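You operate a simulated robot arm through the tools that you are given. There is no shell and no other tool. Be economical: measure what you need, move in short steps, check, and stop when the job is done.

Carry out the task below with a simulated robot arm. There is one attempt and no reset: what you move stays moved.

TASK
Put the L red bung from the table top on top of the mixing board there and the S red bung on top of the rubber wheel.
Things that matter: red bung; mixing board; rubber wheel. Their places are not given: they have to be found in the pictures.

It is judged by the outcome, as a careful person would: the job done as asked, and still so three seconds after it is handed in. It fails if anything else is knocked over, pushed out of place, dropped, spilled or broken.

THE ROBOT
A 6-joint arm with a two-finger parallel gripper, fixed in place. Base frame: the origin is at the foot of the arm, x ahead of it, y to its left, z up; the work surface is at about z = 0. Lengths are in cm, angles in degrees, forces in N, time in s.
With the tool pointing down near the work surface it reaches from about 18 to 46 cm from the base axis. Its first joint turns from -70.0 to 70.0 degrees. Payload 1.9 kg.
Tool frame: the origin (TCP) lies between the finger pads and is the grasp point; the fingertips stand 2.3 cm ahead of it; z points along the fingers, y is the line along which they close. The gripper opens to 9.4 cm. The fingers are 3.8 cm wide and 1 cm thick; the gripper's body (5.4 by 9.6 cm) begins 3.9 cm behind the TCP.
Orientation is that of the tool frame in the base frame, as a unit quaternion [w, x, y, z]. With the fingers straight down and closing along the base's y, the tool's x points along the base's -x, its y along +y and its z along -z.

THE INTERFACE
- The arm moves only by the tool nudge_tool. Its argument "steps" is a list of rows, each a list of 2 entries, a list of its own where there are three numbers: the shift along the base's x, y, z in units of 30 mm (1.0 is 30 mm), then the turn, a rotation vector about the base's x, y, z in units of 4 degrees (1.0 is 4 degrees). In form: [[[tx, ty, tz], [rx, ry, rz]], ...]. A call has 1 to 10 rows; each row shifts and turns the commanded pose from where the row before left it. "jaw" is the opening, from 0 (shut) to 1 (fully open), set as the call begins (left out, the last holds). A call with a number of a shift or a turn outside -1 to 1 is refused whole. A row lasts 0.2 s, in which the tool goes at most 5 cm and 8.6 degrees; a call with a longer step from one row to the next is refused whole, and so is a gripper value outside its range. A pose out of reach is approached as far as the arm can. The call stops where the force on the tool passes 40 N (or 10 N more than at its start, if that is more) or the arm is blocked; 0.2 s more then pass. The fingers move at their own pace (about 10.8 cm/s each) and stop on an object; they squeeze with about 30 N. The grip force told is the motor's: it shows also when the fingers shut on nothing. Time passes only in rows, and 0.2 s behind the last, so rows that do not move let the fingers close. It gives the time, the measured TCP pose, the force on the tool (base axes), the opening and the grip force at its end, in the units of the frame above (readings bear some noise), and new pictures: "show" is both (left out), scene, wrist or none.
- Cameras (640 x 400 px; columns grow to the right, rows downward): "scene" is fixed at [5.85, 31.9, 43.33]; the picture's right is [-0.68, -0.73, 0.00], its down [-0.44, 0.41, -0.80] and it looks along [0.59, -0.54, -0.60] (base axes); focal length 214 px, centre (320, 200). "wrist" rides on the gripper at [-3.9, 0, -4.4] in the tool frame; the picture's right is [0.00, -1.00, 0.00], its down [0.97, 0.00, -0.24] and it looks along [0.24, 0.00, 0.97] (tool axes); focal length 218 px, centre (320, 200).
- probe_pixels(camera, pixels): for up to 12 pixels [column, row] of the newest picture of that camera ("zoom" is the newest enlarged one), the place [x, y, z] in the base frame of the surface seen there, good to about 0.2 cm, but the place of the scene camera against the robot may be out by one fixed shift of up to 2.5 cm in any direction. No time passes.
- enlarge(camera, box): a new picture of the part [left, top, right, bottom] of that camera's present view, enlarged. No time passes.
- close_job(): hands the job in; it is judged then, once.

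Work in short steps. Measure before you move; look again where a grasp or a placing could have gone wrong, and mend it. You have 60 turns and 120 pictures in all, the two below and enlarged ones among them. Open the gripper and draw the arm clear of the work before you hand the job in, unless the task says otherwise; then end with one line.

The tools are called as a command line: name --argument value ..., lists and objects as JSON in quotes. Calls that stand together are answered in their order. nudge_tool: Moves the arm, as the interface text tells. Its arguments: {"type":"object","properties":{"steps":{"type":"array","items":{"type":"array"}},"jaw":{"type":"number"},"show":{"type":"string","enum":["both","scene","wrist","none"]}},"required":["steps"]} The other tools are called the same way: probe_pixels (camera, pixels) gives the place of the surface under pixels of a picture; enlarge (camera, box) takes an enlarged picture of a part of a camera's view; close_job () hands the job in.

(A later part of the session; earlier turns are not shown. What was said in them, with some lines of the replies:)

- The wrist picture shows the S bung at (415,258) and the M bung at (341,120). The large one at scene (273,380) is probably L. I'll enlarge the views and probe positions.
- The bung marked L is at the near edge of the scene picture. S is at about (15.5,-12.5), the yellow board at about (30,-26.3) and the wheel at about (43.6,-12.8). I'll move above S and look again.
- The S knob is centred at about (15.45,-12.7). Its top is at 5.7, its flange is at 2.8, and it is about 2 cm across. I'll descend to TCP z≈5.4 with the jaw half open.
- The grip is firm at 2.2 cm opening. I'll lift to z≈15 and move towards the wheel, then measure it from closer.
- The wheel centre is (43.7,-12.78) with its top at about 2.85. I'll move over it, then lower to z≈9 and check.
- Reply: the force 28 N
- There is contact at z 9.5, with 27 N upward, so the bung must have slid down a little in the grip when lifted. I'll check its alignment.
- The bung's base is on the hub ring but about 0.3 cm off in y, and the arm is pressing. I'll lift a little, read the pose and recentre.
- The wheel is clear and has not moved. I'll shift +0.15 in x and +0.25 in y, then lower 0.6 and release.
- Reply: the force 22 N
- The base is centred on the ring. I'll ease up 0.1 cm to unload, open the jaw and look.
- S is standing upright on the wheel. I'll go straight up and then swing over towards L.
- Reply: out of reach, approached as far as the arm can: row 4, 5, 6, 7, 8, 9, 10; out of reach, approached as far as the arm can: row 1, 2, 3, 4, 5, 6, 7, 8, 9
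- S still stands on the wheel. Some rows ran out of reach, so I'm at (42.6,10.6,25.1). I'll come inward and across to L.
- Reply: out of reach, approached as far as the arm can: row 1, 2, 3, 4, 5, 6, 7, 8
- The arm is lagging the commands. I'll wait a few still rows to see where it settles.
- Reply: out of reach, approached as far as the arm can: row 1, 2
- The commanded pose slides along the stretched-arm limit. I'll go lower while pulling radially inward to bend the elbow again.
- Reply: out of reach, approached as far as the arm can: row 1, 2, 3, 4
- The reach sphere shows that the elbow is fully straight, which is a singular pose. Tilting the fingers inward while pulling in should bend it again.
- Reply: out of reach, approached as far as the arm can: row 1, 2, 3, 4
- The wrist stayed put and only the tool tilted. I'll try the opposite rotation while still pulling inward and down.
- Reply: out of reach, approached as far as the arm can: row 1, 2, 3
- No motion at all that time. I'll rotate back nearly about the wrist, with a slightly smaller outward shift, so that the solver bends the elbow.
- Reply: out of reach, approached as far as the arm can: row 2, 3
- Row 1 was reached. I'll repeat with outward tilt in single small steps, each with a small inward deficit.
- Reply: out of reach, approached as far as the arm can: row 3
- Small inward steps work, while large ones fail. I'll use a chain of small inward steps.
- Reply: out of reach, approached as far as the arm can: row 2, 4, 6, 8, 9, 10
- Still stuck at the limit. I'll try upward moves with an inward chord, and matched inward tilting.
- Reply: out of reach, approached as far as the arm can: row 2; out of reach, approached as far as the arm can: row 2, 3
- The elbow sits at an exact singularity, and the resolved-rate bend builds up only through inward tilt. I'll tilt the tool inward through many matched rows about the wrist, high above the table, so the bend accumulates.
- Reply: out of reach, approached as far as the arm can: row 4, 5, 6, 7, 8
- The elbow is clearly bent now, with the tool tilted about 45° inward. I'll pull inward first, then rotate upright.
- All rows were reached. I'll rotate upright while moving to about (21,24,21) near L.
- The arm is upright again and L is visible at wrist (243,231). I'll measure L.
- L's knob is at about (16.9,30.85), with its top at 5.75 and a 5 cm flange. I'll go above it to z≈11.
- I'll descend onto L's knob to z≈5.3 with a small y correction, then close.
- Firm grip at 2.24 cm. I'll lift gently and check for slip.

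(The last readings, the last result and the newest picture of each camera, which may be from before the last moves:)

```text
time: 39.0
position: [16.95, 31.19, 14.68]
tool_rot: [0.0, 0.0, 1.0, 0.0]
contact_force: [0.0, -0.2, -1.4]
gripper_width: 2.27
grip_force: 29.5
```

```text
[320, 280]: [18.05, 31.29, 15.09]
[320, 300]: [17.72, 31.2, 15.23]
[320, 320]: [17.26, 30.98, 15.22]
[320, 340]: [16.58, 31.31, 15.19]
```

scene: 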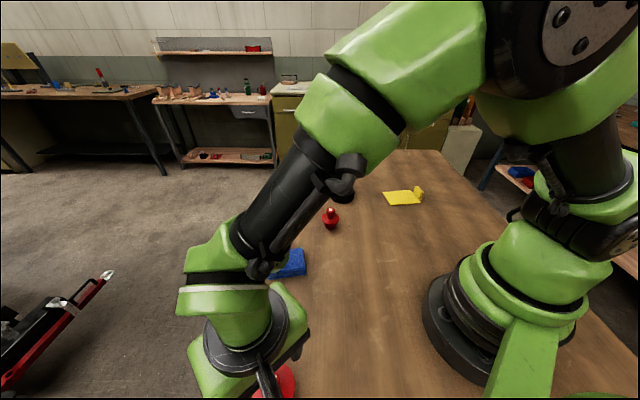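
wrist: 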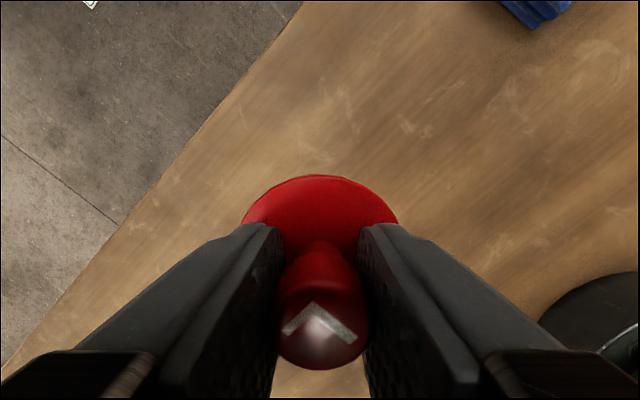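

No slip. I'll carry L across at z≈14.7 in moderate steps.

nudge_tool --steps '[[[0.2, -0.3, 0], [0, 0, 0]], [[0.4, -0.6, 0], [0, 0, 0]], [[0.45, -0.75, 0], [0, 0, 0]], [[0.45, -0.75, 0], [0, 0, 0]], [[0.45, -0.75, 0], [0, 0, 0]], [[0.4, -0.75, 0], [0, 0, 0]], [[0.4, -0.75, 0], [0, 0, 0]], [[0.3, -0.75, 0], [0, 0, 0]], [[0.2, -0.6, 0], [0, 0, 0]], [[0.1, -0.3, 0], [0, 0, 0]]]' --show "none"

nudge_tool --steps '[[[0.0, -0.3, 0], [0, 0, 0]], [[0, -0.7, 0], [0, 0, 0]], [[0, -0.9, 0], [0, 0, 0]], [[0, -0.95, 0], [0, 0, 0]], [[0, -0.95, 0], [0, 0, 0]], [[0, -0.95, 0], [0, 0, 0]], [[0, -0.95, 0], [0, 0, 0]], [[0, -0.95, 0], [0, 0, 0]], [[0, -0.7, 0], [0, 0, 0]], [[0, -0.3, 0], [0, 0, 0]]]'

```text
time: 41.2
position: [27.0, 12.37, 14.97]
tool_rot: [0.0, 0.001, 1.0, 0.0]
contact_force: [-0.3, 0.6, -1.0]
gripper_width: 2.25
grip_force: 29.6
```

```text
time: 43.4
position: [26.88, -10.9, 14.75]
tool_rot: [0.0, 0.0, 1.0, 0.0]
contact_force: [0.7, 0.8, -0.9]
gripper_width: 2.25
grip_force: 30.0
```

scene: 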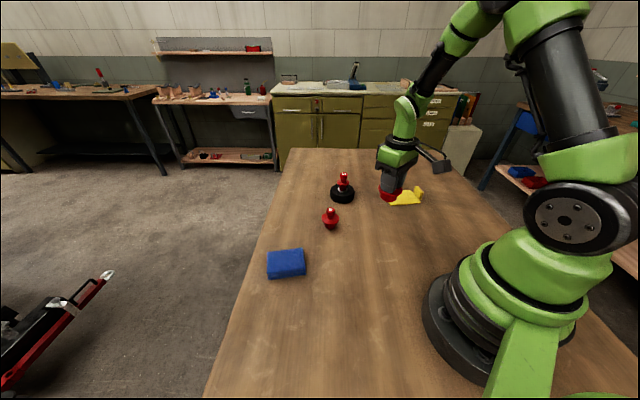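
wrist: 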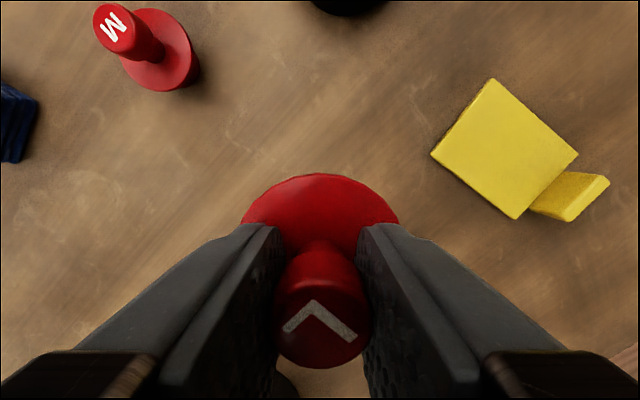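

probe_pixels --camera "wrist" --pixels '[[504, 150], [492, 81], [433, 153], [516, 217], [576, 154], [570, 192], [605, 180], [540, 192], [480, 130]]'

enlarge --camera "wrist" --box '[420, 65, 620, 235]'

```text
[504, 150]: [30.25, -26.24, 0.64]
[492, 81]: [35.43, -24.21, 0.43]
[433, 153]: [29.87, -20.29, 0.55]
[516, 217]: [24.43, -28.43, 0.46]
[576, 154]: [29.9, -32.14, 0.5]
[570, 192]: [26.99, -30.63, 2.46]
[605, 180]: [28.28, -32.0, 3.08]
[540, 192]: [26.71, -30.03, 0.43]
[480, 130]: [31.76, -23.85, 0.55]
```

```text
2.35 times, centred on (520, 150) of wrist
```

zoom: 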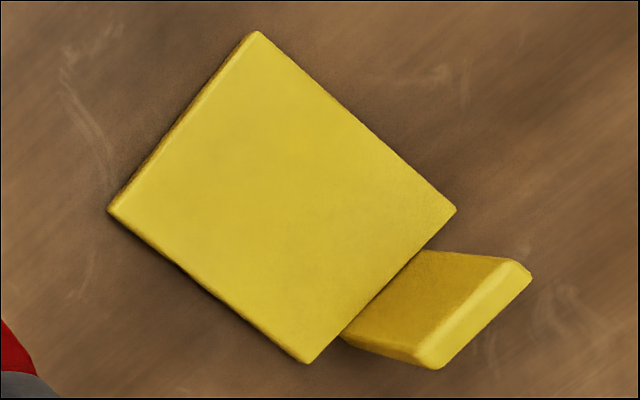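

The board centre is about (29.9,-26.25), 6.8×9.8 cm, with its top at 0.5. The tab stands on the far-right edge. I'll move above (30.2,-25.8) and descend to z≈6.5.

nudge_tool --steps '[[[0.1, -0.4, 0], [0, 0, 0]], [[0.2, -0.85, 0], [0, 0, 0]], [[0.2, -0.9, 0], [0, 0, 0]], [[0.2, -0.9, 0], [0, 0, 0]], [[0.2, -0.9, 0], [0, 0, 0]], [[0.15, -0.7, 0], [0, 0, 0]], [[0.06, -0.31, 0], [0, 0, 0]], [[0, 0, 0], [0, 0, 0]]]' --show "none"

nudge_tool --steps '[[[0, 0, -0.4], [0, 0, 0]], [[0, 0, -0.7], [0, 0, 0]], [[0, 0, -0.7], [0, 0, 0]], [[0, 0, -0.6], [0, 0, 0]], [[0, 0, -0.35], [0, 0, 0]], [[0, 0, 0], [0, 0, 0]]]'

enlarge --camera "scene" --box '[360, 150, 450, 215]'

```text
time: 45.2
position: [30.22, -25.74, 14.79]
tool_rot: [0.0, 0.0, 1.0, 0.0]
contact_force: [0.6, -0.5, -0.5]
gripper_width: 2.23
grip_force: 30.0
```

```text
time: 46.6
position: [30.28, -25.66, 6.54]
tool_rot: [0.001, 0.0, 1.0, 0.0]
contact_force: [-0.2, 0.0, -1.2]
gripper_width: 2.23
grip_force: 30.1
```

scene: 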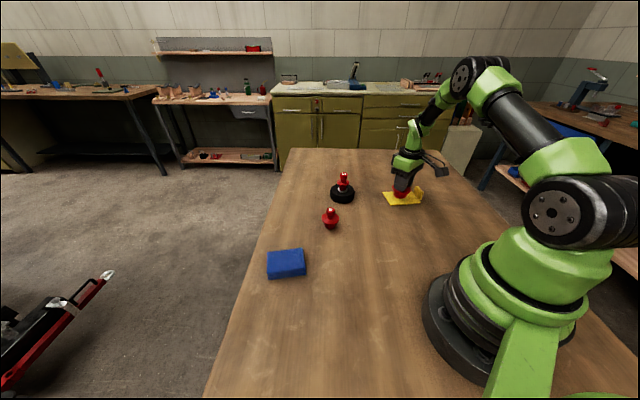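
wrist: 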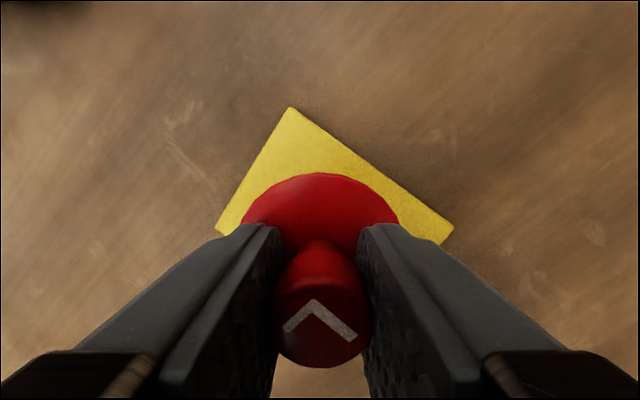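

```text
6.15 times, centred on (405, 182) of scene
```

zoom: 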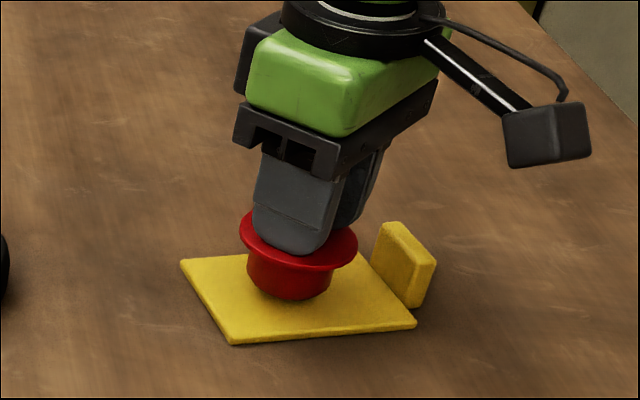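

Well placed over the board, with about 0.7 cm to go. I'll lower in fine steps until contact.

nudge_tool --steps '[[[0, 0, -0.13], [0, 0, 0]], [[0, 0, -0.06], [0, 0, 0]], [[0, 0, -0.03], [0, 0, 0]], [[0, 0, 0], [0, 0, 0]]]' --show "wrist"

enlarge --camera "scene" --box '[360, 150, 450, 215]'

```text
time: 47.6
position: [30.33, -25.59, 6.02]
tool_rot: [0.0, 0.0, 1.0, 0.0]
contact_force: [0.7, 0.6, -0.3]
gripper_width: 2.2
grip_force: 29.8
```

wrist: 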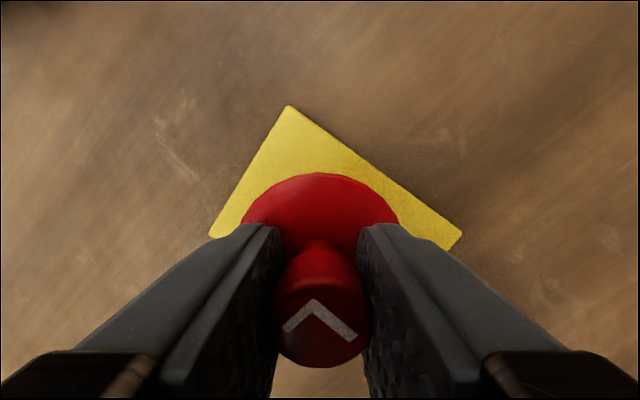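

```text
6.15 times, centred on (405, 182) of scene
```

zoom: 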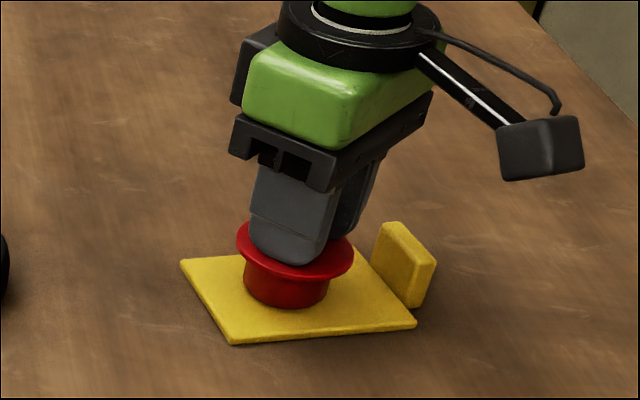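

nudge_tool --steps '[[[0, 0, -0.04], [0, 0, 0]], [[0, 0, -0.03], [0, 0, 0]], [[0, 0, 0], [0, 0, 0]]]' --show "none"

```text
time: 48.4
position: [30.19, -25.67, 5.79]
tool_rot: [0.0, 0.0, 1.0, 0.0]
contact_force: [-1.9, -0.6, 5.2]
gripper_width: 2.24
grip_force: 30.1
```

There is 5 N of contact, so L rests on the board. I'll release and rise.

nudge_tool --steps '[[[0, 0, 0], [0, 0, 0]], [[0, 0, 0], [0, 0, 0]]]' --jaw 0.5 --show "wrist"

nudge_tool --steps '[[[0, 0, 0.4], [0, 0, 0]], [[0, 0, 0.8], [0, 0, 0]], [[0, 0, 0.8], [0, 0, 0]], [[-0.4, 0.3, 0.8], [0, 0, 0]], [[-0.6, 0.5, 0.4], [0, 0, 0]], [[-0.6, 0.5, 0], [0, 0, 0]], [[-0.4, 0.5, 0], [0, 0, 0]], [[0, 0, 0], [0, 0, 0]]]'

enlarge --camera "scene" --box '[310, 150, 450, 250]'

```text
time: 49.0
position: [30.17, -25.55, 5.79]
tool_rot: [0.0, 0.0, 1.0, -0.001]
contact_force: [0.3, -0.7, 3.6]
gripper_width: 4.69
grip_force: 0.0
```

wrist: 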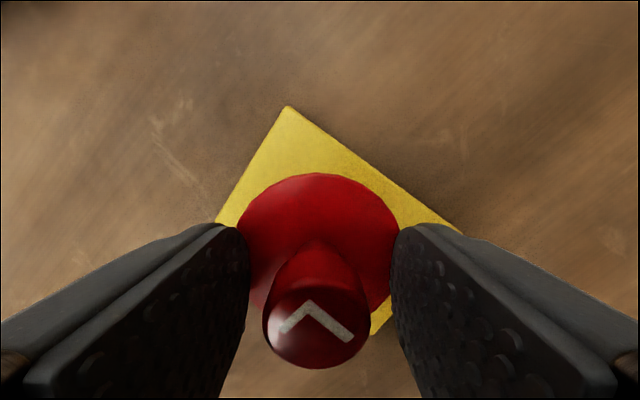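

```text
time: 50.8
position: [24.16, -20.33, 15.34]
tool_rot: [0.0, 0.0, 1.0, -0.001]
contact_force: [-0.1, -0.7, 0.3]
gripper_width: 4.69
grip_force: 0.0
```

scene: 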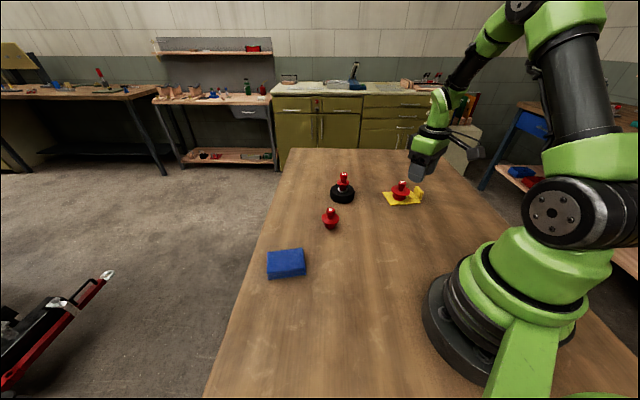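
wrist: 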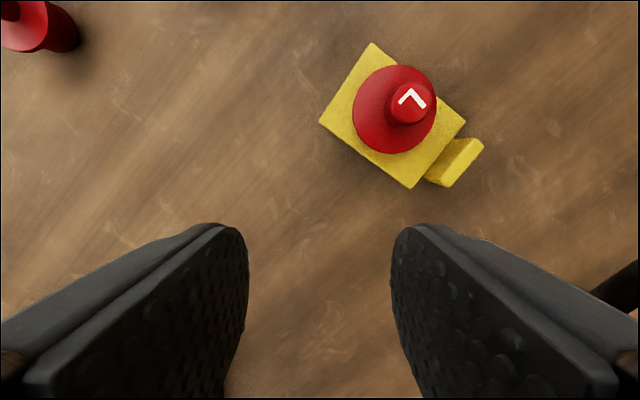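

```text
4.00 times, centred on (380, 200) of scene
```

zoom: 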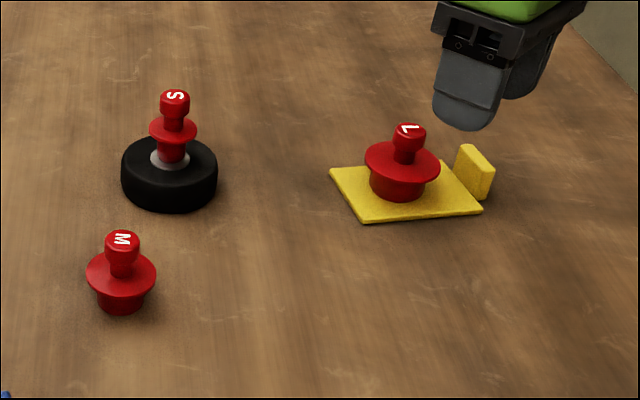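

Both bungs are standing where asked, M and the blue block have not moved, and the arm is clear with the gripper half open. I'm handing in.

close_job

```text
The job is handed in.
```

The L red bung is standing on the mixing board and the S red bung is standing on the rubber wheel; nothing else was moved.
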